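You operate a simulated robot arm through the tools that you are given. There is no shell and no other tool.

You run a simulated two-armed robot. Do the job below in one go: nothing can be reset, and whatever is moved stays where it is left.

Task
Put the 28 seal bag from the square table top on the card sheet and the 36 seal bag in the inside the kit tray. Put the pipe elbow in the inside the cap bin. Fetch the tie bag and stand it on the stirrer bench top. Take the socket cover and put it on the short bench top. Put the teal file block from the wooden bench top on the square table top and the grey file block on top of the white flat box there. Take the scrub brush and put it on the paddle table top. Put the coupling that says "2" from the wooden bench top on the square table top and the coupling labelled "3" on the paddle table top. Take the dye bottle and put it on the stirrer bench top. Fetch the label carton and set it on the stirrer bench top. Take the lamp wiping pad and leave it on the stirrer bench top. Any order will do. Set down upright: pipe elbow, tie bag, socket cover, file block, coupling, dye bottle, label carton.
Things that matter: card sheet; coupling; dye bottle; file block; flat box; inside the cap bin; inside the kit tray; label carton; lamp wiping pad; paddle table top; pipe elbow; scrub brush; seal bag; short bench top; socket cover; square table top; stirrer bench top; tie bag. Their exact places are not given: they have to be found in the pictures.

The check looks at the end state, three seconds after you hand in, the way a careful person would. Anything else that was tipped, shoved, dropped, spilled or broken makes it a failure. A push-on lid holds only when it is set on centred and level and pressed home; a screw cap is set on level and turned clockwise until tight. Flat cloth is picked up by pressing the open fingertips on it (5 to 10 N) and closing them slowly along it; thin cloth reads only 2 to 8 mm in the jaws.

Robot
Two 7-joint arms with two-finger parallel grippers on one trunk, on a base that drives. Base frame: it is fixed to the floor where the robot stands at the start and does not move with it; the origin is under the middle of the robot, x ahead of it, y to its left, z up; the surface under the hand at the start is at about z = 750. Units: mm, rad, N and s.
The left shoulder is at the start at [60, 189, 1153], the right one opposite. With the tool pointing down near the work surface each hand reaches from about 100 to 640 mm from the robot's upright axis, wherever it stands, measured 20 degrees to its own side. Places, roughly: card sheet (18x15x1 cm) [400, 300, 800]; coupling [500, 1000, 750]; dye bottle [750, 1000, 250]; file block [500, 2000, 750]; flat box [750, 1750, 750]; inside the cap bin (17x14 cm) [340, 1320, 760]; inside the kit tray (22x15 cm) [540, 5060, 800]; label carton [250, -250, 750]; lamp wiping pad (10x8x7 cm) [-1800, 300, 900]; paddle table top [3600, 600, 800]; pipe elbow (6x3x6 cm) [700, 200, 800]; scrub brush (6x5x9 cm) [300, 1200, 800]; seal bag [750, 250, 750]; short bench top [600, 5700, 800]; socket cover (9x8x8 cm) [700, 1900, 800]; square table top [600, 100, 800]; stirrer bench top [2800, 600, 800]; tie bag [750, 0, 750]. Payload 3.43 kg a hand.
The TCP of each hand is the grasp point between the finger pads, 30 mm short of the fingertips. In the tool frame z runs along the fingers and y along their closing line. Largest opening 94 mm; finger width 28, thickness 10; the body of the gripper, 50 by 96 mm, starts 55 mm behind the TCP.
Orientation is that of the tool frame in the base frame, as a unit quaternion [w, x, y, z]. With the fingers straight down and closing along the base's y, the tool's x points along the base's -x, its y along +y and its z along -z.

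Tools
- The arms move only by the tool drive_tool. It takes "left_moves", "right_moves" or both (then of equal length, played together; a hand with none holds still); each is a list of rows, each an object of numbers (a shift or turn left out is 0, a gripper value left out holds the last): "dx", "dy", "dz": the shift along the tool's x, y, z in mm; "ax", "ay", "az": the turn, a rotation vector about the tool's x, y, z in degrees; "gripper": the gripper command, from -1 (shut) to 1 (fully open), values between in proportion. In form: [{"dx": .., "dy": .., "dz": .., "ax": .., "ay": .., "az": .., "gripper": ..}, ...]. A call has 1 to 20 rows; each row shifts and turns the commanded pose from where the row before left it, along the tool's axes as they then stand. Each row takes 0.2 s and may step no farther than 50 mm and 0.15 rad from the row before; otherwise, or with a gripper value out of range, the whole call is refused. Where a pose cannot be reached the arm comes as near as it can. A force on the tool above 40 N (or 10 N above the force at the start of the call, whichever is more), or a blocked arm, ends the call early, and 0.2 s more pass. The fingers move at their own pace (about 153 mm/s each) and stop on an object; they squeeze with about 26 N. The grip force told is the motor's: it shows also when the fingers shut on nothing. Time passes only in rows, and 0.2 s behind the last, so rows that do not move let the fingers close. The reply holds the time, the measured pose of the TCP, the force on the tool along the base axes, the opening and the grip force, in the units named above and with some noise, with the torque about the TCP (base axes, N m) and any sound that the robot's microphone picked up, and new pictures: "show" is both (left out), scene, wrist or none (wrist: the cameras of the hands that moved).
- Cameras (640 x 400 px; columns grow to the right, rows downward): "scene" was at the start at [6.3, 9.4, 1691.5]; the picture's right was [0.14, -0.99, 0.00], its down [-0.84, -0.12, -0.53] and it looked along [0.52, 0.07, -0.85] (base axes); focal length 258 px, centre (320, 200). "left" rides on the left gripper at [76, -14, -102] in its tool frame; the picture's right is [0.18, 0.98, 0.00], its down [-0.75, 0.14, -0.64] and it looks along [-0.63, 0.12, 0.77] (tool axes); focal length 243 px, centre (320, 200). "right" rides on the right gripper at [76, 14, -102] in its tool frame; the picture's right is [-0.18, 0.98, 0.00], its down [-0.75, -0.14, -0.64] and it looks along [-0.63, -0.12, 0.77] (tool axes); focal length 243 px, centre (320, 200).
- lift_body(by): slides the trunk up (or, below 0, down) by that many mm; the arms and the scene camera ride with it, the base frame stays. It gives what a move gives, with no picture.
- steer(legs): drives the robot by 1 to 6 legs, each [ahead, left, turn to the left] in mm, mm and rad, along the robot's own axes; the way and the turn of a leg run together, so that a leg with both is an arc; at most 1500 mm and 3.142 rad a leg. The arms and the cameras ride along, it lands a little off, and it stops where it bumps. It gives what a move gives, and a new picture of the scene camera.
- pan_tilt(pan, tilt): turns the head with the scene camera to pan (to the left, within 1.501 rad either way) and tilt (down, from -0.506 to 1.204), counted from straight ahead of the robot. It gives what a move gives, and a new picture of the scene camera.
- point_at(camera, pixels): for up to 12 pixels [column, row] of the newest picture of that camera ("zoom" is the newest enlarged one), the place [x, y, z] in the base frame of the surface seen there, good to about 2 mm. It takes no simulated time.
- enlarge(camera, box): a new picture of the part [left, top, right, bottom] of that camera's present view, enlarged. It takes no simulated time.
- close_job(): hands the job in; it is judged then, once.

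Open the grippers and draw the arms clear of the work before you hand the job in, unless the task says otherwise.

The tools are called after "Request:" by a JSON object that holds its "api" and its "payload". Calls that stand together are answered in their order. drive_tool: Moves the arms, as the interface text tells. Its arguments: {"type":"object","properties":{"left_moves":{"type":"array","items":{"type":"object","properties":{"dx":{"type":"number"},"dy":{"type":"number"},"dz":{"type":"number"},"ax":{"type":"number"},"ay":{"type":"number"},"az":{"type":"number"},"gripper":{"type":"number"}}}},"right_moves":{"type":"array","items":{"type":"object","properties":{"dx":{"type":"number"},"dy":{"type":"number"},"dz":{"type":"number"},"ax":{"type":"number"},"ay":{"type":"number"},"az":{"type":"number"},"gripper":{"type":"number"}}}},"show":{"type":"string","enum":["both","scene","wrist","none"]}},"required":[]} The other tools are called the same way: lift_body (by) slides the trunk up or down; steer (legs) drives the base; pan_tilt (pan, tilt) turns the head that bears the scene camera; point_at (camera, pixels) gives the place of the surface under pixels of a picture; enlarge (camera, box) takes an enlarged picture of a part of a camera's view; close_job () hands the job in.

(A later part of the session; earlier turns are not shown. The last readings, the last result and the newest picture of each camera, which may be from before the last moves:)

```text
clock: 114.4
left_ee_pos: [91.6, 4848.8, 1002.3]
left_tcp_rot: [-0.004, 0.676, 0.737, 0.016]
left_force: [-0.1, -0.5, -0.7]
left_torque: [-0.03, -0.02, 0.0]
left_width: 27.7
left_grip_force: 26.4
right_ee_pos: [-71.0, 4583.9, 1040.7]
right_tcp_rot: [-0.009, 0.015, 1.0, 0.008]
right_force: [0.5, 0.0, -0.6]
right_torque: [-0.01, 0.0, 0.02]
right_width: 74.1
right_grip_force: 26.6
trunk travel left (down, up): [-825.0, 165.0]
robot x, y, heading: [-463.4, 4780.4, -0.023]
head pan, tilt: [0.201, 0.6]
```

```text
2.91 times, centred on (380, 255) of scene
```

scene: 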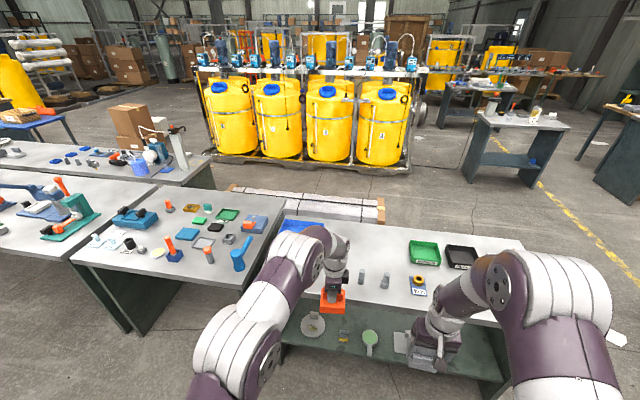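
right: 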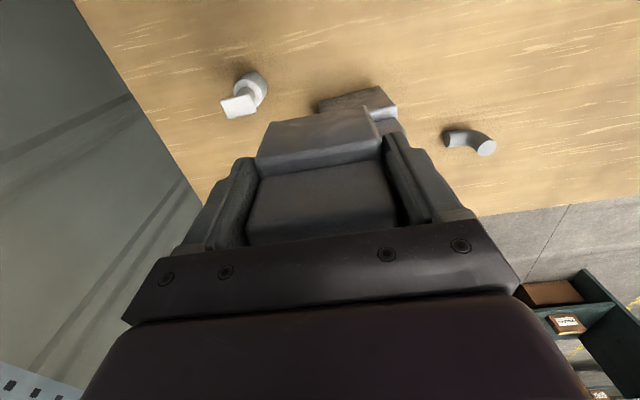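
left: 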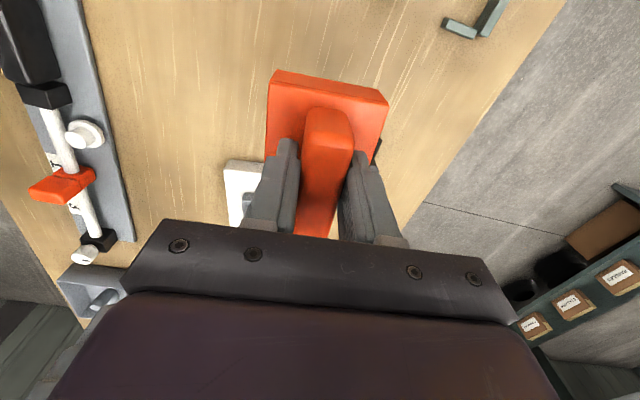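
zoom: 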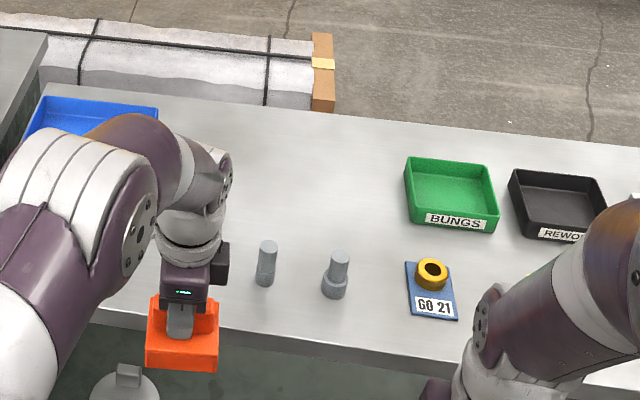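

The blue tray at about [560,5080] should be the kit tray. I check the shelf height below this bench and look for the tray's label.

Request:
{"api": "point_at", "payload": {"camera": "scene", "pixels": [[385, 325], [300, 318], [480, 370], [370, 345], [420, 310], [520, 330]]}}

Request:
{"api": "steer", "payload": {"legs": [[0, 380, 0.02]]}}

Request:
{"api": "pan_tilt", "payload": {"pan": -0.1, "tilt": 0.7}}

```text
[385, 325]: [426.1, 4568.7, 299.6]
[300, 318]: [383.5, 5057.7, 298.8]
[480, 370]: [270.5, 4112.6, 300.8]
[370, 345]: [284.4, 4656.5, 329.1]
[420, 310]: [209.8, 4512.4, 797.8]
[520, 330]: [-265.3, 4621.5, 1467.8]
```

```text
clock: 116.8
left_ee_pos: [97.0, 5236.5, 1001.2]
left_tcp_rot: [-0.006, 0.668, 0.744, 0.016]
left_force: [-0.8, -0.1, -0.4]
left_torque: [0.01, 0.02, 0.01]
left_width: 27.7
left_grip_force: 26.0
right_ee_pos: [-61.0, 4968.3, 1038.9]
right_tcp_rot: [-0.009, 0.005, 1.0, 0.008]
right_force: [-0.3, -0.6, -0.4]
right_torque: [-0.04, 0.02, 0.02]
right_width: 74.1
right_grip_force: 25.9
trunk travel left (down, up): [-825.0, 165.0]
robot x, y, heading: [-456.0, 5157.6, -0.01]
head pan, tilt: [0.201, 0.6]
```

scene: 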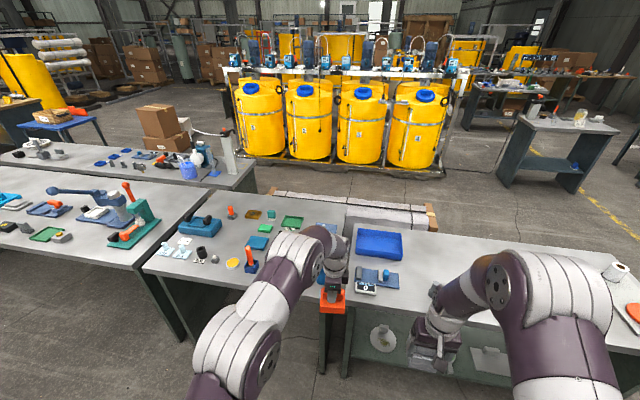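

```text
clock: 117.6
left_ee_pos: [97.5, 5237.2, 1002.1]
left_tcp_rot: [-0.005, 0.669, 0.743, 0.016]
left_force: [-1.1, 1.5, -0.2]
left_torque: [-0.01, 0.04, -0.02]
left_width: 27.5
left_grip_force: 25.5
right_ee_pos: [-61.1, 4969.6, 1038.4]
right_tcp_rot: [-0.009, 0.006, 1.0, 0.008]
right_force: [-0.2, -1.3, -0.7]
right_torque: [0.0, 0.0, 0.01]
right_width: 74.1
right_grip_force: 25.8
trunk travel left (down, up): [-825.0, 165.0]
robot x, y, heading: [-453.1, 5158.1, -0.007]
head pan, tilt: [-0.099, 0.7]
```

scene: 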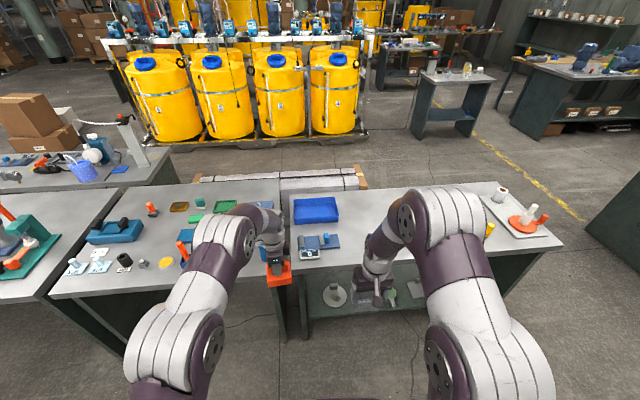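

The blue tray is at scene (316,210). I take its corner points and look at it enlarged.

Request:
{"api": "enlarge", "payload": {"camera": "scene", "box": [270, 180, 380, 270]}}

Request:
{"api": "point_at", "payload": {"camera": "scene", "pixels": [[297, 200], [336, 199], [338, 220], [294, 222], [316, 210], [303, 207], [330, 207], [318, 217], [308, 255], [330, 240]]}}

```text
4.44 times, centred on (325, 225) of scene
```

zoom: 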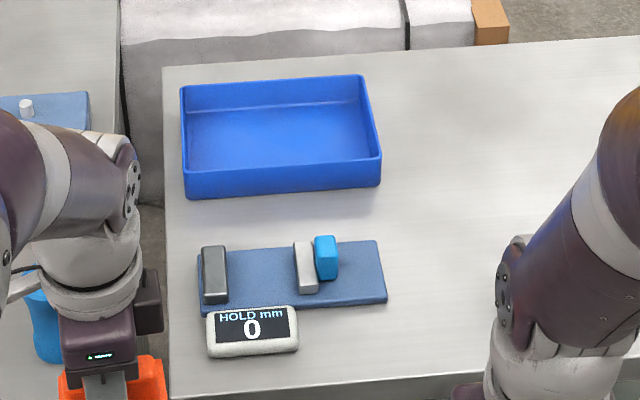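

```text
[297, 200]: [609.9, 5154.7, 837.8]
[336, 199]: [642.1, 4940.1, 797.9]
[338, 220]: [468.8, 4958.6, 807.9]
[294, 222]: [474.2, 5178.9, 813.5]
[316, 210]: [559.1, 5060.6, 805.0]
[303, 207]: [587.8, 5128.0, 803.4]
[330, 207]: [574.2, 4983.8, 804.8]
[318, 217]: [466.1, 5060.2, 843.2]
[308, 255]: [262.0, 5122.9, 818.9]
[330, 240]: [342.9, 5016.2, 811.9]
```

The blue tray spans x 466–615, y 4955–5165, floor z≈804 — matching the kit tray. I check where the leg panels start before driving in.

Request:
{"api": "point_at", "payload": {"camera": "scene", "pixels": [[283, 310], [300, 310], [292, 270], [300, 290], [285, 265], [305, 325], [278, 320]]}}

Request:
{"api": "enlarge", "payload": {"camera": "scene", "box": [240, 220, 380, 350]}}

```text
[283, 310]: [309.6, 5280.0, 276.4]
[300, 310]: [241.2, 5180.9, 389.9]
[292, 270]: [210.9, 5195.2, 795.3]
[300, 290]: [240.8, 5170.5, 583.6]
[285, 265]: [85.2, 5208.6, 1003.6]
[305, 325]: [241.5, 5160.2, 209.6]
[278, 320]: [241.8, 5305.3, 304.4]
```

```text
3.08 times, centred on (310, 285) of scene
```

zoom: 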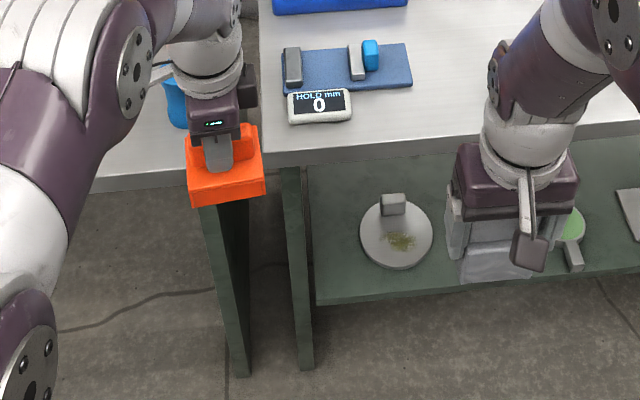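

Panels start at x≈241, so I stop with the base front short of that: drive 440 ahead and 65 left.

Request:
{"api": "steer", "payload": {"legs": [[440, 65, 0.008]]}}

Request:
{"api": "drive_tool", "payload": {"right_moves": [{}], "show": "wrist"}}

```text
clock: 120.3
left_ee_pos: [538.4, 5301.3, 1001.8]
left_tcp_rot: [-0.005, 0.668, 0.744, 0.016]
left_force: [-0.4, -0.4, -0.1]
left_torque: [0.0, -0.04, -0.01]
left_width: 27.9
left_grip_force: 25.5
right_ee_pos: [381.7, 5032.4, 1040.2]
right_tcp_rot: [-0.008, 0.004, 1.0, 0.008]
right_force: [0.1, 0.2, -1.6]
right_torque: [0.01, -0.01, 0.0]
right_width: 74.1
right_grip_force: 25.6
trunk travel left (down, up): [-825.0, 165.0]
robot x, y, heading: [-12.8, 5219.6, -0.005]
head pan, tilt: [-0.099, 0.7]
```

scene: 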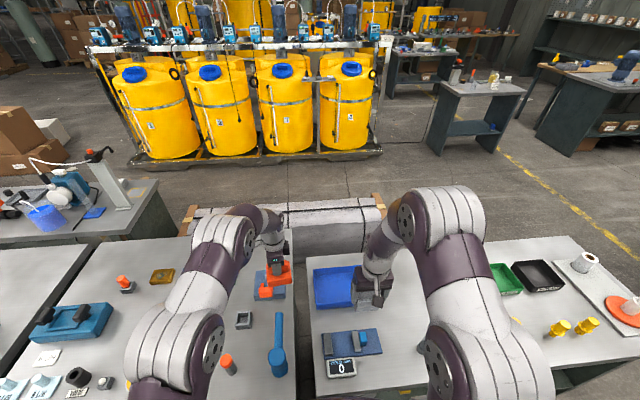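

```text
clock: 120.7
left_ee_pos: [537.7, 5301.0, 1003.2]
left_tcp_rot: [-0.005, 0.667, 0.744, 0.017]
left_force: [-0.5, 0.4, -0.7]
left_torque: [0.01, -0.03, 0.01]
left_width: 27.9
left_grip_force: 25.7
right_ee_pos: [379.7, 5032.5, 1040.6]
right_tcp_rot: [-0.008, 0.004, 1.0, 0.008]
right_force: [-0.2, 0.0, -0.2]
right_torque: [-0.01, 0.02, 0.01]
right_width: 74.2
right_grip_force: 25.9
trunk travel left (down, up): [-825.0, 165.0]
robot x, y, heading: [-14.7, 5220.4, -0.007]
head pan, tilt: [-0.099, 0.7]
```

right: 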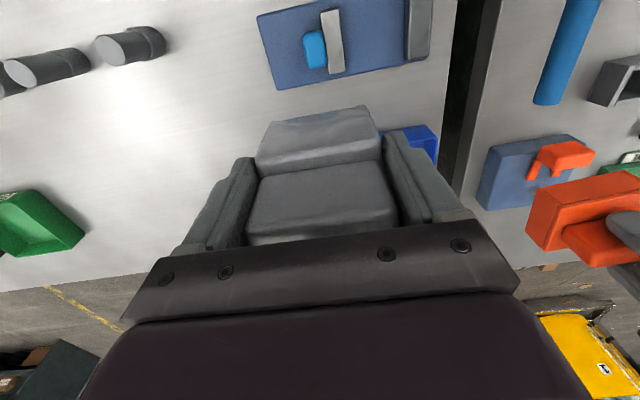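

I move the bag over the tray centre [542,5060].

Request:
{"api": "drive_tool", "payload": {"right_moves": [{"dx": -40.5, "dy": 7, "dz": 10}, {"dx": -40.5, "dy": 7, "dz": 10}, {"dx": -40.5, "dy": 7, "dz": 10}, {"dx": -40.5, "dy": 7, "dz": 20}, {"dz": 30}, {"dz": 30}], "show": "both"}}

Request:
{"api": "enlarge", "payload": {"camera": "scene", "box": [280, 230, 420, 330]}}

```text
clock: 122.1
left_ee_pos: [538.0, 5302.1, 1001.7]
left_tcp_rot: [-0.006, 0.667, 0.745, 0.016]
left_force: [-0.7, 0.5, -0.9]
left_torque: [-0.01, 0.0, 0.01]
left_width: 27.6
left_grip_force: 25.4
right_ee_pos: [541.8, 5060.4, 926.3]
right_tcp_rot: [-0.009, 0.003, 1.0, 0.008]
right_force: [-1.0, -0.2, -1.5]
right_torque: [-0.01, -0.01, 0.01]
right_width: 74.3
right_grip_force: 26.2
trunk travel left (down, up): [-825.0, 165.0]
robot x, y, heading: [-17.0, 5221.5, -0.009]
head pan, tilt: [-0.099, 0.7]
```

scene: 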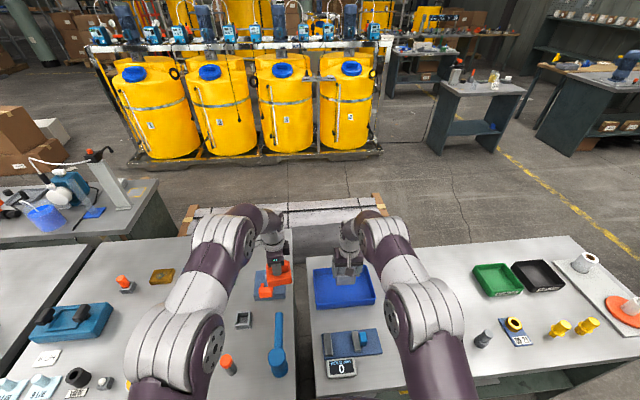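
right: 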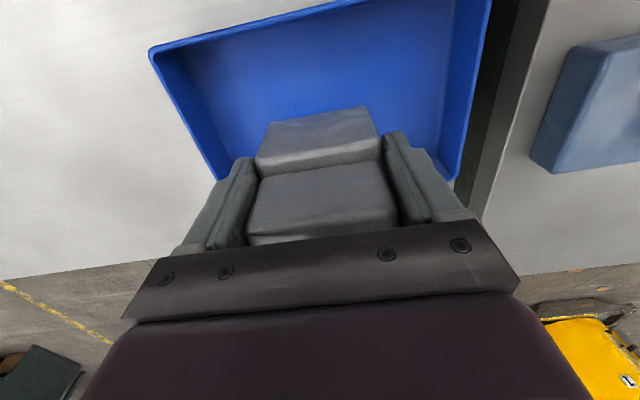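

```text
4.00 times, centred on (350, 280) of scene
```

zoom: 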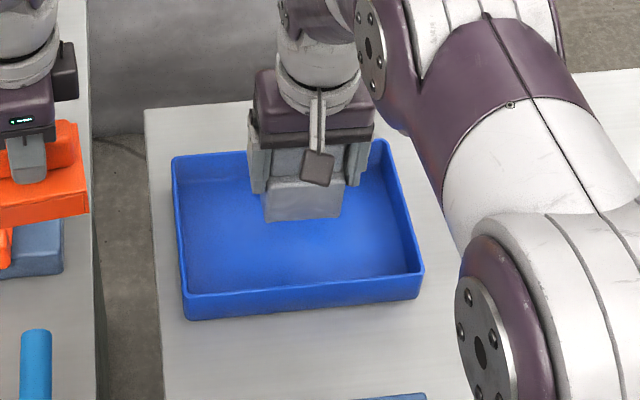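

I verify tray rims in the zoomed picture.

Request:
{"api": "point_at", "payload": {"camera": "zoom", "pixels": [[300, 288], [200, 154], [378, 143], [415, 268], [182, 290], [210, 183], [300, 260], [395, 225]]}}

```text
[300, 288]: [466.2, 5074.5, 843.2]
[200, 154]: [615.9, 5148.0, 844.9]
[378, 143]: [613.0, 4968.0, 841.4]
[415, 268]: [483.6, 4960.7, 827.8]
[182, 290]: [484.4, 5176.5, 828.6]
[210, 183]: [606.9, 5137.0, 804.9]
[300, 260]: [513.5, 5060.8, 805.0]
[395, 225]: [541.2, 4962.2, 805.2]
```

Centred. I lower to z≈878, release, and rise.

Request:
{"api": "drive_tool", "payload": {"right_moves": [{"dz": 25}, {"dz": 15}, {"dz": 6}, {"dz": 3}], "show": "none"}}

```text
clock: 123.1
left_ee_pos: [539.0, 5301.6, 1002.8]
left_tcp_rot: [-0.005, 0.668, 0.744, 0.016]
left_force: [0.2, -1.0, -0.2]
left_torque: [-0.01, 0.01, -0.01]
left_width: 27.6
left_grip_force: 25.9
right_ee_pos: [541.5, 5061.7, 878.5]
right_tcp_rot: [-0.009, 0.003, 1.0, 0.007]
right_force: [-0.4, -0.6, 0.9]
right_torque: [-0.05, 0.02, -0.04]
right_width: 74.0
right_grip_force: 25.9
trunk travel left (down, up): [-825.0, 165.0]
robot x, y, heading: [-15.0, 5224.6, -0.001]
head pan, tilt: [-0.099, 0.7]
```

Near contact; 2 mm further down, then release and rise.

Request:
{"api": "drive_tool", "payload": {"right_moves": [{"dz": 2}, {"gripper": 1}, {"gripper": 1}, {"dz": -30}, {"dz": -40}, {"dz": -40}, {"dz": -40}], "show": "both"}}

```text
clock: 124.7
left_ee_pos: [538.4, 5301.0, 1003.2]
left_tcp_rot: [-0.005, 0.668, 0.744, 0.016]
left_force: [0.4, -0.3, -1.3]
left_torque: [0.03, -0.01, 0.0]
left_width: 27.8
left_grip_force: 26.3
right_ee_pos: [543.9, 5058.8, 1027.4]
right_tcp_rot: [-0.009, 0.004, 1.0, 0.007]
right_force: [-0.2, 0.3, 0.1]
right_torque: [0.03, -0.02, 0.0]
right_width: 93.9
right_grip_force: 0.0
trunk travel left (down, up): [-825.0, 165.0]
robot x, y, heading: [-14.6, 5219.5, -0.006]
head pan, tilt: [-0.099, 0.7]
```

scene: 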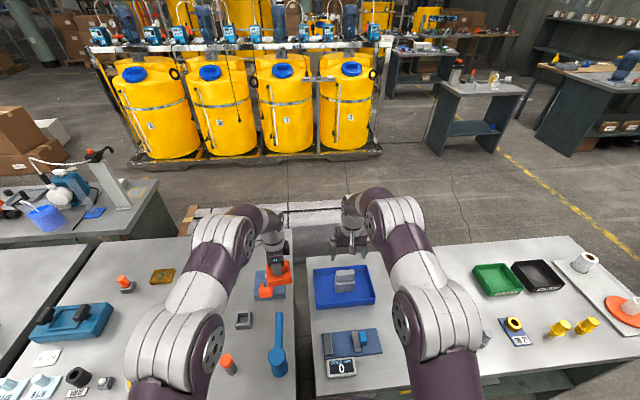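
right: 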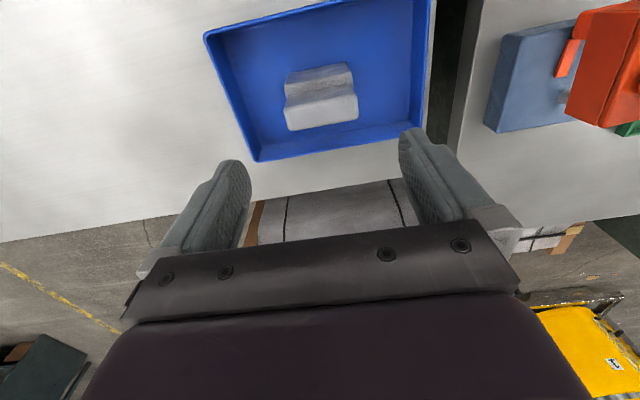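

The 36 bag stands in the kit tray. Now the short bench to the left: I slide left 450 mm with the hands high and look.

Request:
{"api": "steer", "payload": {"legs": [[-150, 450, 0.006]]}}

Request:
{"api": "pan_tilt", "payload": {"pan": 0.0, "tilt": 0.9}}

```text
clock: 127.5
left_ee_pos: [391.2, 5753.0, 1002.5]
left_tcp_rot: [-0.005, 0.666, 0.745, 0.016]
left_force: [0.3, 0.4, -1.0]
left_torque: [-0.02, -0.01, 0.01]
left_width: 27.5
left_grip_force: 25.7
right_ee_pos: [397.8, 5511.4, 1026.4]
right_tcp_rot: [-0.009, 0.003, 1.0, 0.008]
right_force: [1.3, -0.4, -0.1]
right_torque: [0.05, 0.02, 0.0]
right_width: 94.2
right_grip_force: 0.1
trunk travel left (down, up): [-825.0, 165.0]
robot x, y, heading: [-162.4, 5671.3, -0.008]
head pan, tilt: [-0.099, 0.7]
```

scene: 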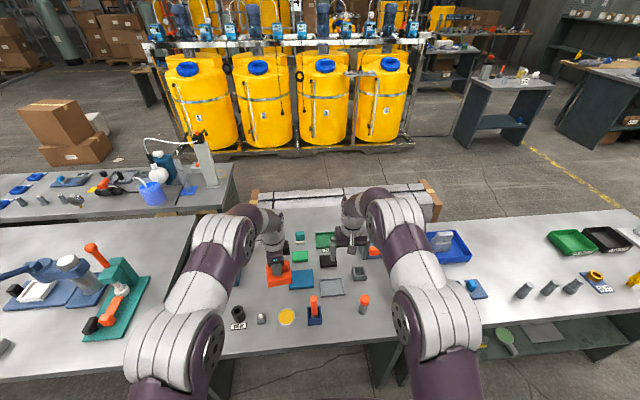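

```text
clock: 128.3
left_ee_pos: [390.4, 5753.5, 1001.7]
left_tcp_rot: [-0.005, 0.666, 0.746, 0.017]
left_force: [0.1, -0.7, -1.1]
left_torque: [0.0, 0.0, 0.01]
left_width: 27.8
left_grip_force: 26.3
right_ee_pos: [398.1, 5512.8, 1026.7]
right_tcp_rot: [-0.009, 0.003, 1.0, 0.008]
right_force: [-0.2, -0.1, -0.6]
right_torque: [0.0, -0.01, 0.02]
right_width: 93.9
right_grip_force: 0.0
trunk travel left (down, up): [-825.0, 165.0]
robot x, y, heading: [-160.3, 5672.4, -0.001]
head pan, tilt: [0.0, 0.901]
```

scene: 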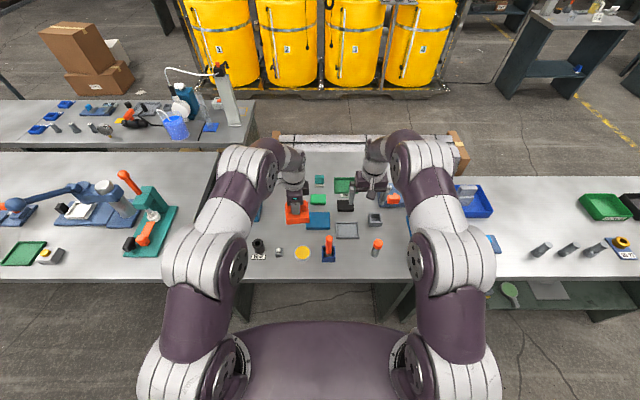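

The bench is crowded. I take both wrist views to find a free spot.

Request:
{"api": "drive_tool", "payload": {"left_moves": [{}], "right_moves": [{}], "show": "wrist"}}

Request:
{"api": "enlarge", "payload": {"camera": "scene", "box": [230, 150, 430, 290]}}

```text
clock: 128.7
left_ee_pos: [390.5, 5752.4, 1002.5]
left_tcp_rot: [-0.006, 0.667, 0.745, 0.016]
left_force: [-0.4, -0.2, -0.8]
left_torque: [-0.01, 0.0, 0.01]
left_width: 27.8
left_grip_force: 25.5
right_ee_pos: [398.6, 5511.6, 1027.0]
right_tcp_rot: [-0.008, 0.003, 1.0, 0.008]
right_force: [-0.3, -1.0, 0.3]
right_torque: [-0.03, 0.0, 0.01]
right_width: 93.7
right_grip_force: 0.0
trunk travel left (down, up): [-825.0, 165.0]
robot x, y, heading: [-162.5, 5671.7, -0.004]
head pan, tilt: [0.0, 0.901]
```

right: 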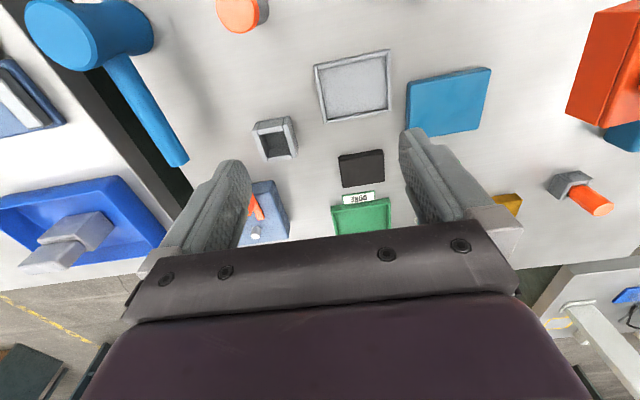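
left: 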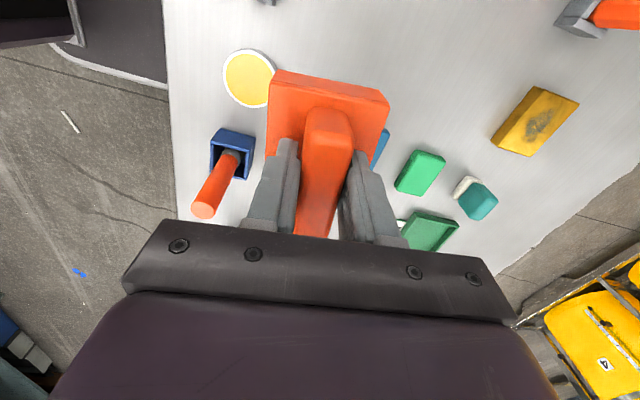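

```text
2.86 times, centred on (330, 220) of scene
```

zoom: 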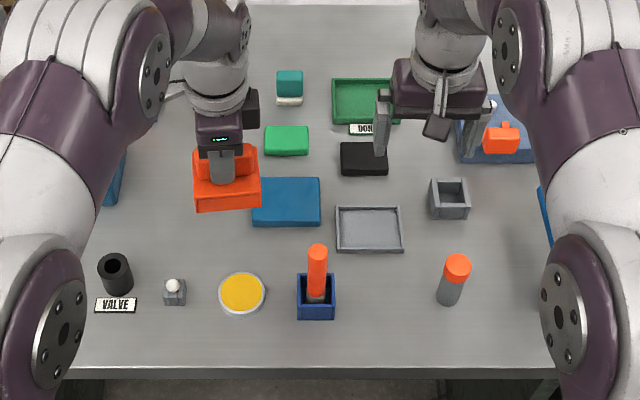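

I query points around the free area in the left view (around (430,60)).

Request:
{"api": "point_at", "payload": {"camera": "left", "pixels": [[420, 60], [450, 30], [420, 172], [495, 125], [535, 90], [272, 80], [570, 25], [380, 20], [420, 110], [382, 140]]}}

Request:
{"api": "point_at", "payload": {"camera": "scene", "pixels": [[297, 244], [279, 251], [258, 248], [309, 225], [309, 212], [265, 205], [262, 215], [280, 232], [290, 235], [300, 232]]}}

```text
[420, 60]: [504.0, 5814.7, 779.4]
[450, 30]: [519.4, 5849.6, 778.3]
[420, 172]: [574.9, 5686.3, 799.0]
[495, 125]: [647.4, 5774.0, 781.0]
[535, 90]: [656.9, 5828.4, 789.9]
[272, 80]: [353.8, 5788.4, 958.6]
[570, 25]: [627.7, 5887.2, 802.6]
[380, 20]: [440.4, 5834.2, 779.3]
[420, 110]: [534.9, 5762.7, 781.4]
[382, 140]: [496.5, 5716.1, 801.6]
```

```text
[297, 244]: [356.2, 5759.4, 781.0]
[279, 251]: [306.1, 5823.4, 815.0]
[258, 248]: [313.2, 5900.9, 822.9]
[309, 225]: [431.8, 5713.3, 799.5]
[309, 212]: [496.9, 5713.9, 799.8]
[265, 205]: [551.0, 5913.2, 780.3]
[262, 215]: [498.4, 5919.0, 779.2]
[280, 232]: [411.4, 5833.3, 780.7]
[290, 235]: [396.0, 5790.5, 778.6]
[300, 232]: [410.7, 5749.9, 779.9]
```

Free area near [490,5825] at bench z=780. I drive 105 ahead and 65 left to bring the cover over it.

Request:
{"api": "steer", "payload": {"legs": [[105, 65, 0.004]]}}

Request:
{"api": "drive_tool", "payload": {"left_moves": [{"dz": 40}, {"dz": 40}], "show": "both"}}

```text
clock: 129.9
left_ee_pos: [495.1, 5820.4, 1002.8]
left_tcp_rot: [-0.005, 0.665, 0.746, 0.016]
left_force: [0.4, -0.1, -1.3]
left_torque: [-0.01, 0.01, 0.0]
left_width: 27.9
left_grip_force: 25.7
right_ee_pos: [503.5, 5577.9, 1028.1]
right_tcp_rot: [-0.009, 0.001, 1.0, 0.008]
right_force: [-0.1, 0.4, 0.9]
right_torque: [0.0, 0.01, -0.03]
right_width: 94.1
right_grip_force: 0.1
trunk travel left (down, up): [-825.0, 165.0]
robot x, y, heading: [-57.3, 5735.3, 0.0]
head pan, tilt: [0.0, 0.901]
```

scene: 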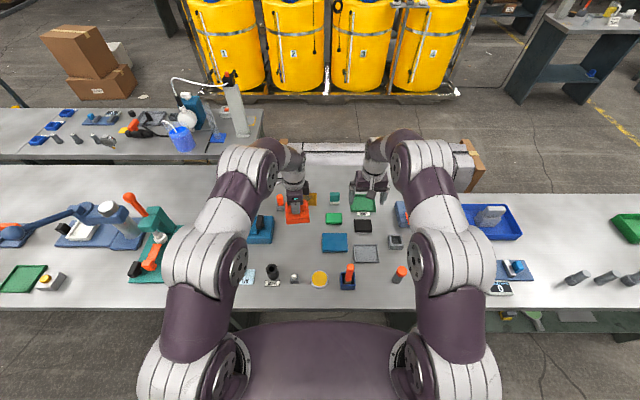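

```text
clock: 130.5
left_ee_pos: [498.1, 5823.5, 922.2]
left_tcp_rot: [-0.006, 0.665, 0.746, 0.017]
left_force: [-0.3, 0.4, -1.1]
left_torque: [0.04, 0.01, 0.01]
left_width: 27.7
left_grip_force: 26.2
right_ee_pos: [504.0, 5579.4, 1026.0]
right_tcp_rot: [-0.009, 0.0, 1.0, 0.007]
right_force: [-0.1, 0.4, -0.2]
right_torque: [-0.03, 0.01, 0.01]
right_width: 94.1
right_grip_force: 0.1
trunk travel left (down, up): [-825.0, 165.0]
robot x, y, heading: [-56.5, 5736.2, 0.005]
head pan, tilt: [0.0, 0.901]
```

scene: 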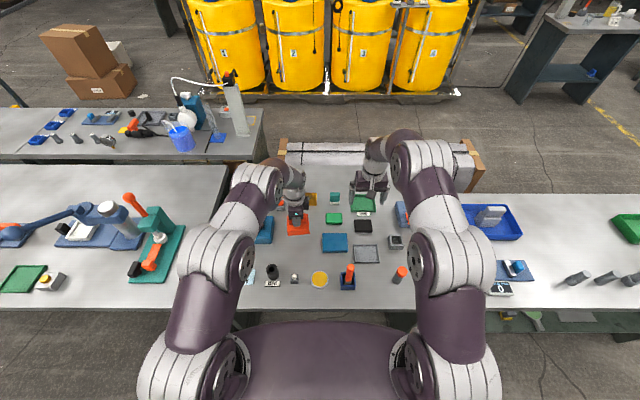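
left: 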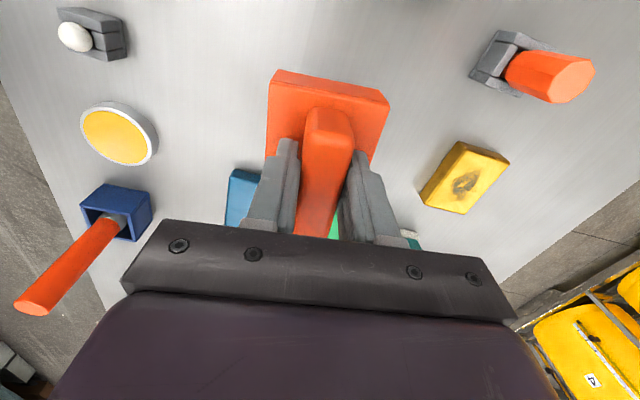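

Clear on all sides. I lower the cover to TCP z≈853.

Request:
{"api": "drive_tool", "payload": {"left_moves": [{"dz": 30}, {"dz": 25}, {"dz": 8}, {"dz": 4}, {"dz": 2}], "show": "none"}}

```text
clock: 131.7
left_ee_pos: [498.3, 5825.4, 852.9]
left_tcp_rot: [-0.005, 0.665, 0.747, 0.015]
left_force: [-0.1, 0.1, -0.3]
left_torque: [-0.03, -0.03, 0.0]
left_width: 27.8
left_grip_force: 25.2
right_ee_pos: [502.9, 5579.4, 1027.7]
right_tcp_rot: [-0.007, 0.0, 1.0, 0.008]
right_force: [-0.8, -0.9, 0.0]
right_torque: [0.01, 0.02, -0.02]
right_width: 93.9
right_grip_force: 0.0
trunk travel left (down, up): [-825.0, 165.0]
robot x, y, heading: [-49.7, 5740.1, 0.003]
head pan, tilt: [0.0, 0.901]
```

No contact force yet; I step down 2 mm more, release and rise.

Request:
{"api": "drive_tool", "payload": {"left_moves": [{"dz": 1.5}, {"dz": 1}, {"gripper": 0.2}, {"gripper": 0.2}, {"dz": -20}, {"dz": -40}, {"dz": -40}, {"dz": -40}], "show": "both"}}

```text
clock: 133.5
left_ee_pos: [494.8, 5818.9, 990.6]
left_tcp_rot: [-0.006, 0.666, 0.746, 0.016]
left_force: [-1.0, -1.4, -0.3]
left_torque: [-0.01, -0.03, 0.02]
left_width: 56.3
left_grip_force: 0.0
right_ee_pos: [502.4, 5578.4, 1027.2]
right_tcp_rot: [-0.008, 0.0, 1.0, 0.008]
right_force: [0.1, -0.4, -0.4]
right_torque: [-0.03, 0.0, 0.01]
right_width: 94.0
right_grip_force: 0.1
trunk travel left (down, up): [-825.0, 165.0]
robot x, y, heading: [-55.7, 5736.9, 0.003]
head pan, tilt: [0.0, 0.901]
```

scene: 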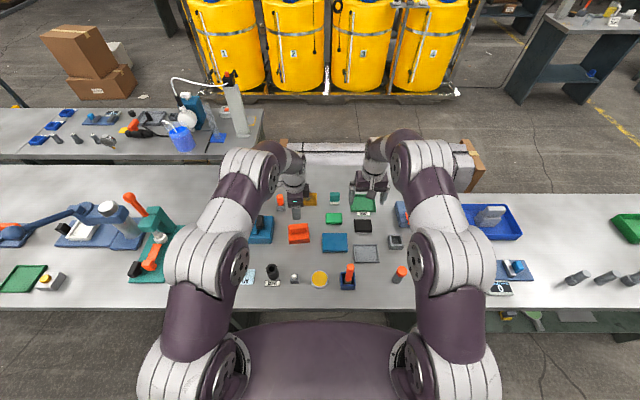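
left: 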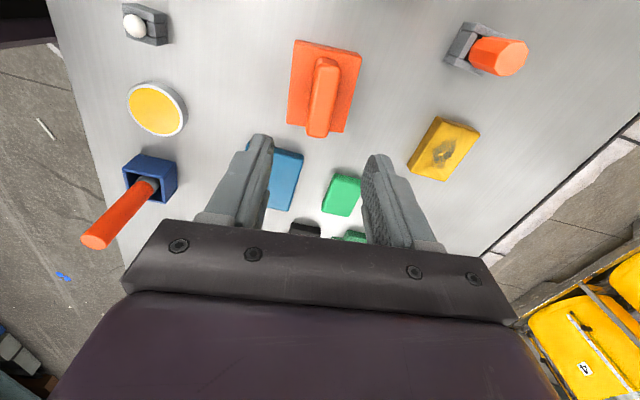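

The socket cover stands on the short bench. I back out and travel back along the aisle to the wooden bench for the teal block.

Request:
{"api": "steer", "payload": {"legs": [[-420, 0, 0], [0, -1500, 0], [0, -1500, 0], [0, -480, 0]]}}

Request:
{"api": "pan_tilt", "payload": {"pan": 0.1, "tilt": 0.8}}

```text
clock: 152.6
left_ee_pos: [109.3, 2356.3, 989.4]
left_tcp_rot: [-0.006, 0.661, 0.75, 0.016]
left_force: [0.0, 1.3, 0.1]
left_torque: [0.01, 0.01, 0.0]
left_width: 56.5
left_grip_force: 0.0
right_ee_pos: [120.2, 2114.0, 1026.6]
right_tcp_rot: [-0.009, -0.004, 1.0, 0.008]
right_force: [0.0, 0.3, -0.2]
right_torque: [0.02, 0.01, 0.0]
right_width: 94.0
right_grip_force: 0.1
trunk travel left (down, up): [-825.0, 165.0]
robot x, y, heading: [-443.3, 2265.4, 0.008]
head pan, tilt: [0.0, 0.901]
```

scene: 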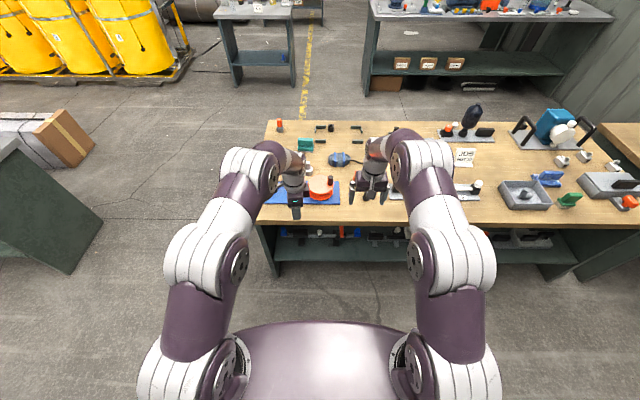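

```text
clock: 153.2
left_ee_pos: [108.8, 2354.8, 989.5]
left_tcp_rot: [-0.006, 0.661, 0.75, 0.016]
left_force: [1.1, -0.5, -1.2]
left_torque: [-0.01, 0.0, -0.03]
left_width: 56.5
left_grip_force: 0.0
right_ee_pos: [120.0, 2114.8, 1025.5]
right_tcp_rot: [-0.009, -0.004, 1.0, 0.008]
right_force: [0.1, 0.5, 1.0]
right_torque: [0.03, 0.02, 0.04]
right_width: 93.9
right_grip_force: 0.1
trunk travel left (down, up): [-825.0, 165.0]
robot x, y, heading: [-440.9, 2264.0, 0.016]
head pan, tilt: [0.099, 0.799]
```

scene: 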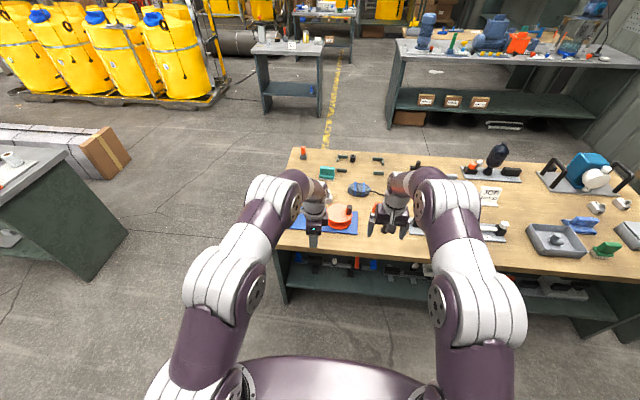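

Teal block is at scene (328,172). I read its location and the end panel's.

Request:
{"api": "point_at", "payload": {"camera": "scene", "pixels": [[328, 171], [328, 178], [280, 285], [290, 260], [340, 215], [302, 152]]}}

Request:
{"api": "enlarge", "payload": {"camera": "scene", "box": [300, 150, 360, 190]}}

```text
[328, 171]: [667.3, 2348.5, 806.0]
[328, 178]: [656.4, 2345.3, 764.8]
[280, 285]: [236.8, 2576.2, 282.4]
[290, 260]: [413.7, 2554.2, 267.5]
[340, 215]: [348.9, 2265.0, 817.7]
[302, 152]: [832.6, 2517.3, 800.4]
```

```text
10.00 times, centred on (330, 170) of scene
```

zoom: 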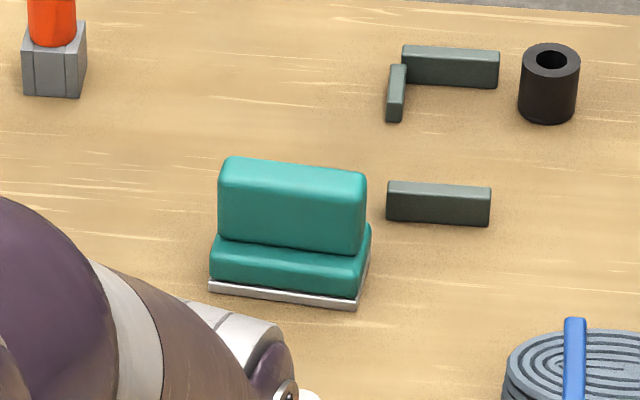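

I drive in under the bench, 570 ahead, to reach the teal block.

Request:
{"api": "steer", "payload": {"legs": [[570, -30, -0.012]]}}

Request:
{"api": "pan_tilt", "payload": {"pan": 0.3, "tilt": 1.0}}

Request:
{"api": "drive_tool", "payload": {"left_moves": [{"gripper": 1}], "show": "wrist"}}

```text
clock: 156.5
left_ee_pos: [678.2, 2320.8, 990.6]
left_tcp_rot: [-0.005, 0.667, 0.745, 0.016]
left_force: [0.1, 0.8, -1.1]
left_torque: [-0.01, 0.0, 0.01]
left_width: 56.6
left_grip_force: 0.0
right_ee_pos: [685.1, 2080.0, 1027.2]
right_tcp_rot: [-0.007, 0.003, 1.0, 0.008]
right_force: [-1.0, 0.1, 0.6]
right_torque: [-0.04, -0.01, 0.0]
right_width: 93.9
right_grip_force: 0.0
trunk travel left (down, up): [-825.0, 165.0]
robot x, y, heading: [126.5, 2240.1, -0.008]
head pan, tilt: [0.099, 0.799]
```

scene: 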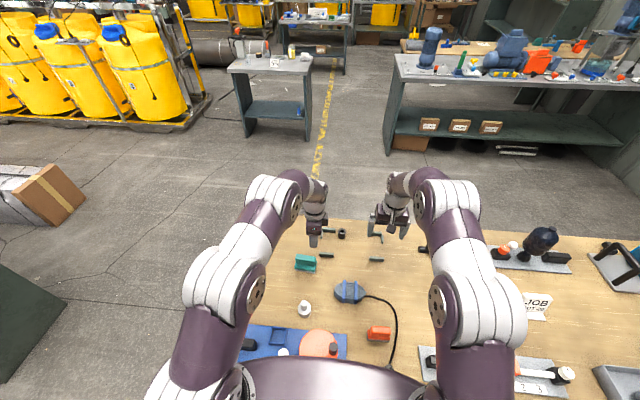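

```text
clock: 157.2
left_ee_pos: [677.7, 2320.4, 990.7]
left_tcp_rot: [-0.006, 0.667, 0.745, 0.016]
left_force: [-0.3, -0.1, 0.2]
left_torque: [-0.02, 0.0, 0.02]
left_width: 56.1
left_grip_force: 0.1
right_ee_pos: [686.7, 2080.1, 1026.2]
right_tcp_rot: [-0.009, 0.003, 1.0, 0.007]
right_force: [-0.4, -0.2, 0.0]
right_torque: [-0.01, 0.0, -0.03]
right_width: 93.9
right_grip_force: 0.1
trunk travel left (down, up): [-825.0, 165.0]
robot x, y, heading: [124.3, 2241.5, -0.004]
head pan, tilt: [0.3, 1.0]
```

scene: 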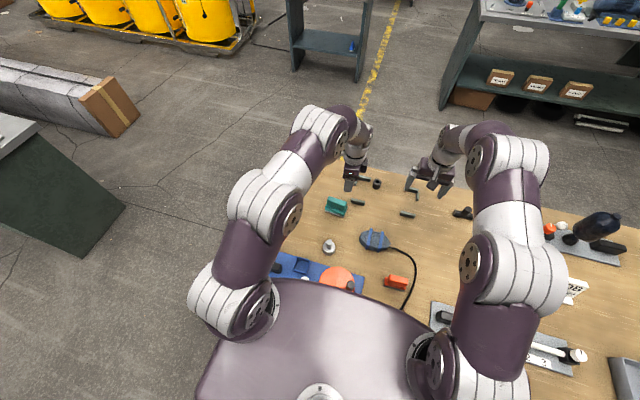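

```text
clock: 157.6
left_ee_pos: [676.9, 2320.9, 991.0]
left_tcp_rot: [-0.005, 0.667, 0.745, 0.017]
left_force: [-0.1, 0.4, 0.3]
left_torque: [0.02, 0.01, 0.01]
left_width: 93.9
left_grip_force: 0.1
right_ee_pos: [684.8, 2079.8, 1027.2]
right_tcp_rot: [-0.009, 0.003, 1.0, 0.007]
right_force: [-1.0, 1.0, 0.0]
right_torque: [-0.02, 0.0, -0.01]
right_width: 94.2
right_grip_force: 0.1
trunk travel left (down, up): [-825.0, 165.0]
robot x, y, heading: [125.6, 2236.8, 0.004]
head pan, tilt: [0.3, 1.0]
```

left: 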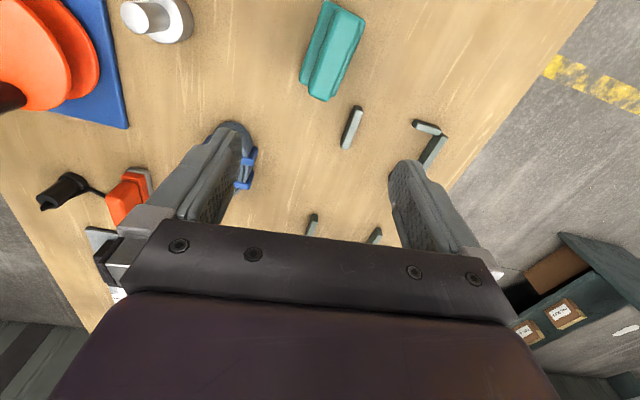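

The teal block shows at (332,50) in the left view. I sample its handle and base.

Request:
{"api": "point_at", "payload": {"camera": "left", "pixels": [[335, 12], [358, 18], [314, 90], [328, 95], [335, 50], [320, 85], [348, 18], [303, 80], [327, 5], [352, 45]]}}

Request:
{"api": "enlarge", "payload": {"camera": "left", "box": [280, 0, 390, 110]}}

```text
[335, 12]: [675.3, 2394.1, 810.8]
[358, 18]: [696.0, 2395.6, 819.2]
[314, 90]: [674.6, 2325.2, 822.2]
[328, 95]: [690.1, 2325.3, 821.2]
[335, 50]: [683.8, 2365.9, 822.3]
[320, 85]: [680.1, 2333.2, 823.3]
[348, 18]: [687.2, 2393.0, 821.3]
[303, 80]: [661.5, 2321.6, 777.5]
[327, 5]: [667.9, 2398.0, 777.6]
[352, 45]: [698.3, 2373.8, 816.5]
```

```text
3.64 times, centred on (335, 55) of left
```

zoom: 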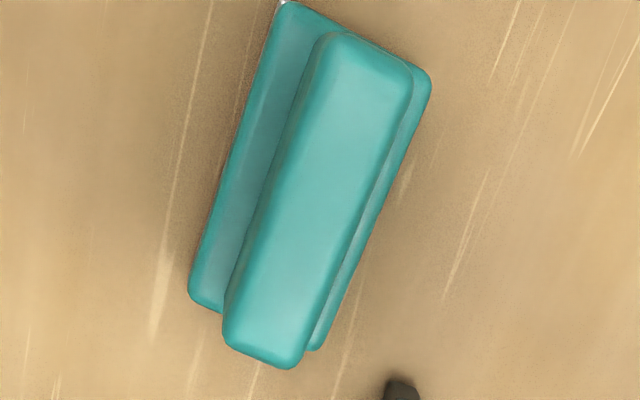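

Handle centre ≈[683,2359], top 822, yaw −5°. I align, descend to z≈815, grip and lift.

Request:
{"api": "drive_tool", "payload": {"left_moves": [{"dx": 32, "dy": 5.6, "dz": 20}, {"az": 5.6, "dz": 30}, {"az": 5.6, "dz": 30}, {"dz": 40}, {"dz": 35}, {"dz": 21}], "show": "wrist"}}

```text
clock: 159.0
left_ee_pos: [681.7, 2359.7, 814.7]
left_tcp_rot: [-0.006, 0.736, 0.677, 0.015]
left_force: [0.5, 0.0, 0.3]
left_torque: [0.02, -0.02, 0.01]
left_width: 93.8
left_grip_force: 0.0
right_ee_pos: [685.1, 2079.0, 1027.1]
right_tcp_rot: [-0.009, 0.002, 1.0, 0.008]
right_force: [0.9, 0.2, 0.1]
right_torque: [-0.03, -0.04, 0.0]
right_width: 93.9
right_grip_force: 0.0
trunk travel left (down, up): [-825.0, 165.0]
robot x, y, heading: [121.7, 2236.1, 0.002]
head pan, tilt: [0.3, 1.0]
```

left: 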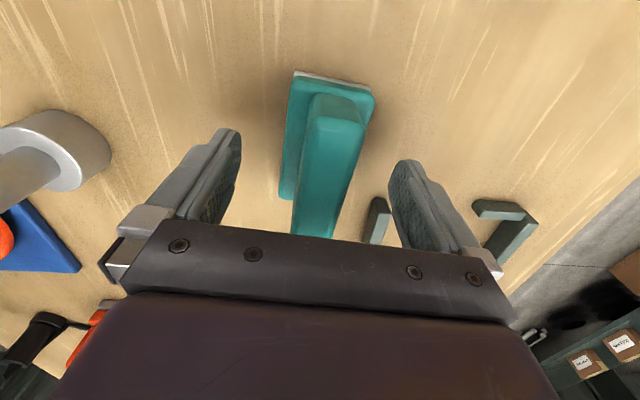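

The handle lies between the fingers. I check the small stick at (378,215) isn't in the closing path.

Request:
{"api": "point_at", "payload": {"camera": "left", "pixels": [[378, 202], [378, 225], [410, 165], [340, 100]]}}

```text
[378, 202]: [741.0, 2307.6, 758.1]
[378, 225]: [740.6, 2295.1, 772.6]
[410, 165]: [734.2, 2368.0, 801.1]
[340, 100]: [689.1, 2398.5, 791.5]
```

The stick is at y≤2308, away from the finger at y≈2346+. I close and lift.

Request:
{"api": "drive_tool", "payload": {"left_moves": [{"gripper": -1}, {"gripper": -1}, {"gripper": -1}, {"gripper": -1}, {"dz": -20}, {"dz": -40}, {"dz": -40}, {"dz": -40}, {"dz": -40}], "show": "both"}}

```text
clock: 161.0
left_ee_pos: [677.3, 2352.4, 996.2]
left_tcp_rot: [-0.008, 0.736, 0.677, 0.015]
left_force: [-0.7, -0.3, -2.2]
left_torque: [-0.03, 0.01, 0.01]
left_width: 30.5
left_grip_force: 25.9
right_ee_pos: [684.5, 2080.6, 1027.4]
right_tcp_rot: [-0.008, 0.002, 1.0, 0.007]
right_force: [0.1, -0.4, -0.3]
right_torque: [0.02, -0.02, 0.0]
right_width: 94.1
right_grip_force: 0.0
trunk travel left (down, up): [-825.0, 165.0]
robot x, y, heading: [125.4, 2238.3, -0.004]
head pan, tilt: [0.3, 1.0]
```

scene: 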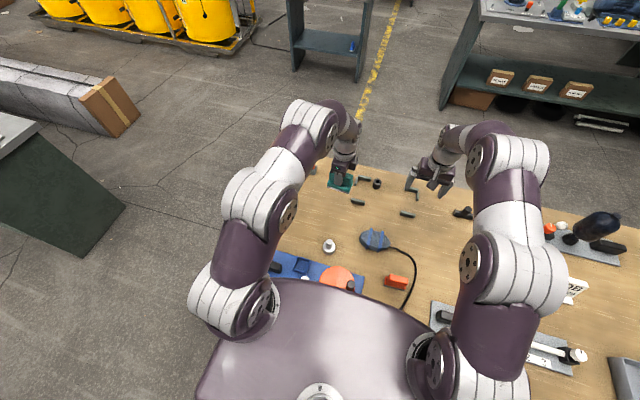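
left: 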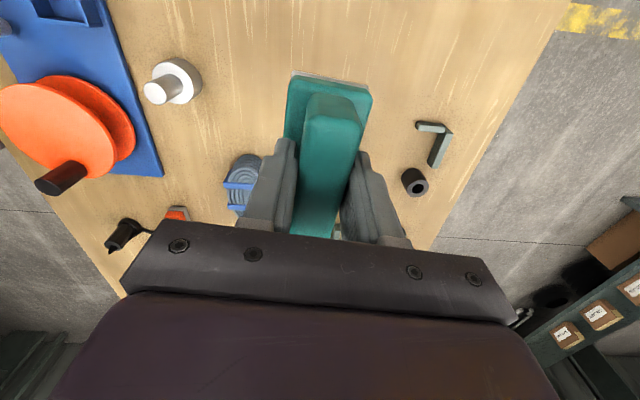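

The teal block is held. I back out and slide right to the couplings near y≈900–1000.

Request:
{"api": "steer", "payload": {"legs": [[-550, 0, 0], [0, -1190, 0]]}}

Request:
{"api": "pan_tilt", "payload": {"pan": -0.05, "tilt": 0.75}}

Request:
{"api": "enlarge", "payload": {"camera": "scene", "box": [260, 120, 420, 260]}}

```text
clock: 169.8
left_ee_pos: [119.5, 1163.0, 996.3]
left_tcp_rot: [-0.007, 0.739, 0.674, 0.015]
left_force: [-0.6, 0.6, -3.2]
left_torque: [0.02, 0.02, 0.0]
left_width: 30.3
left_grip_force: 25.9
right_ee_pos: [122.3, 889.5, 1026.8]
right_tcp_rot: [-0.009, 0.006, 1.0, 0.008]
right_force: [-0.7, 1.1, 0.6]
right_torque: [0.03, 0.02, 0.01]
right_width: 93.9
right_grip_force: 0.1
trunk travel left (down, up): [-825.0, 165.0]
robot x, y, heading: [-433.3, 1053.2, -0.012]
head pan, tilt: [0.3, 1.0]
```

scene: 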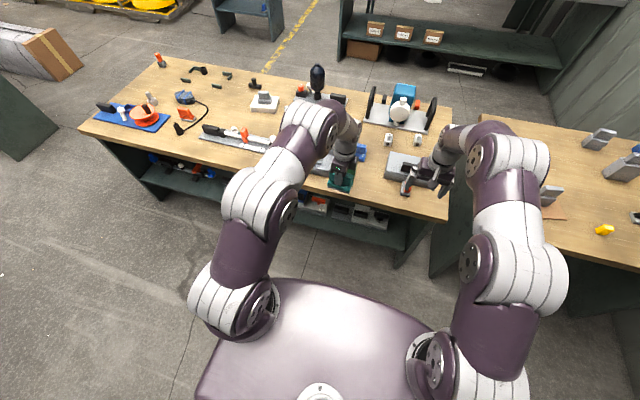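

```text
clock: 170.6
left_ee_pos: [121.0, 1162.1, 996.1]
left_tcp_rot: [-0.007, 0.738, 0.674, 0.015]
left_force: [-0.2, 0.3, -2.2]
left_torque: [0.03, -0.01, 0.03]
left_width: 29.9
left_grip_force: 25.9
right_ee_pos: [123.7, 887.9, 1026.3]
right_tcp_rot: [-0.008, 0.006, 1.0, 0.008]
right_force: [-0.1, -0.8, 0.4]
right_torque: [-0.03, 0.0, -0.02]
right_width: 93.9
right_grip_force: 0.0
trunk travel left (down, up): [-825.0, 165.0]
robot x, y, heading: [-434.4, 1053.3, -0.009]
head pan, tilt: [-0.051, 0.75]
```

scene: 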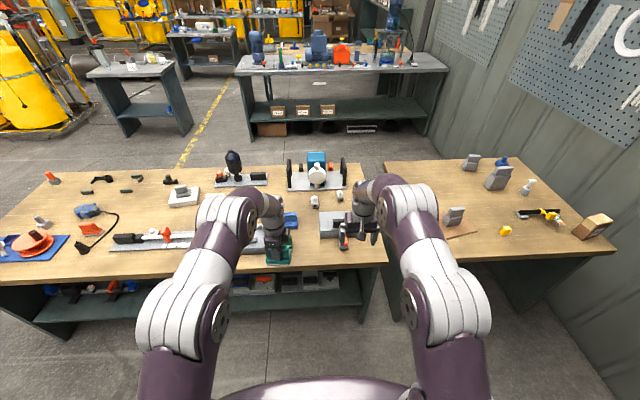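

```text
2.86 times, centred on (340, 190) of scene
```

zoom: 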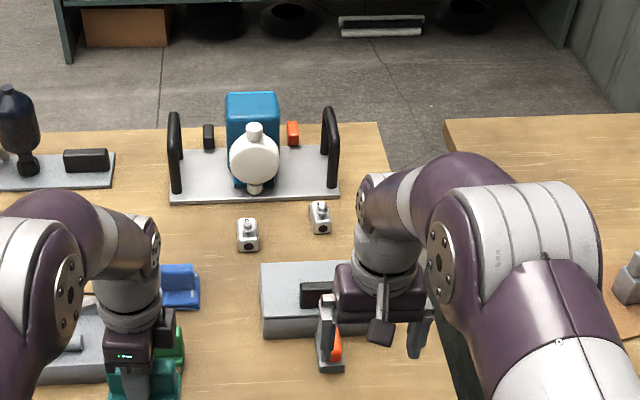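

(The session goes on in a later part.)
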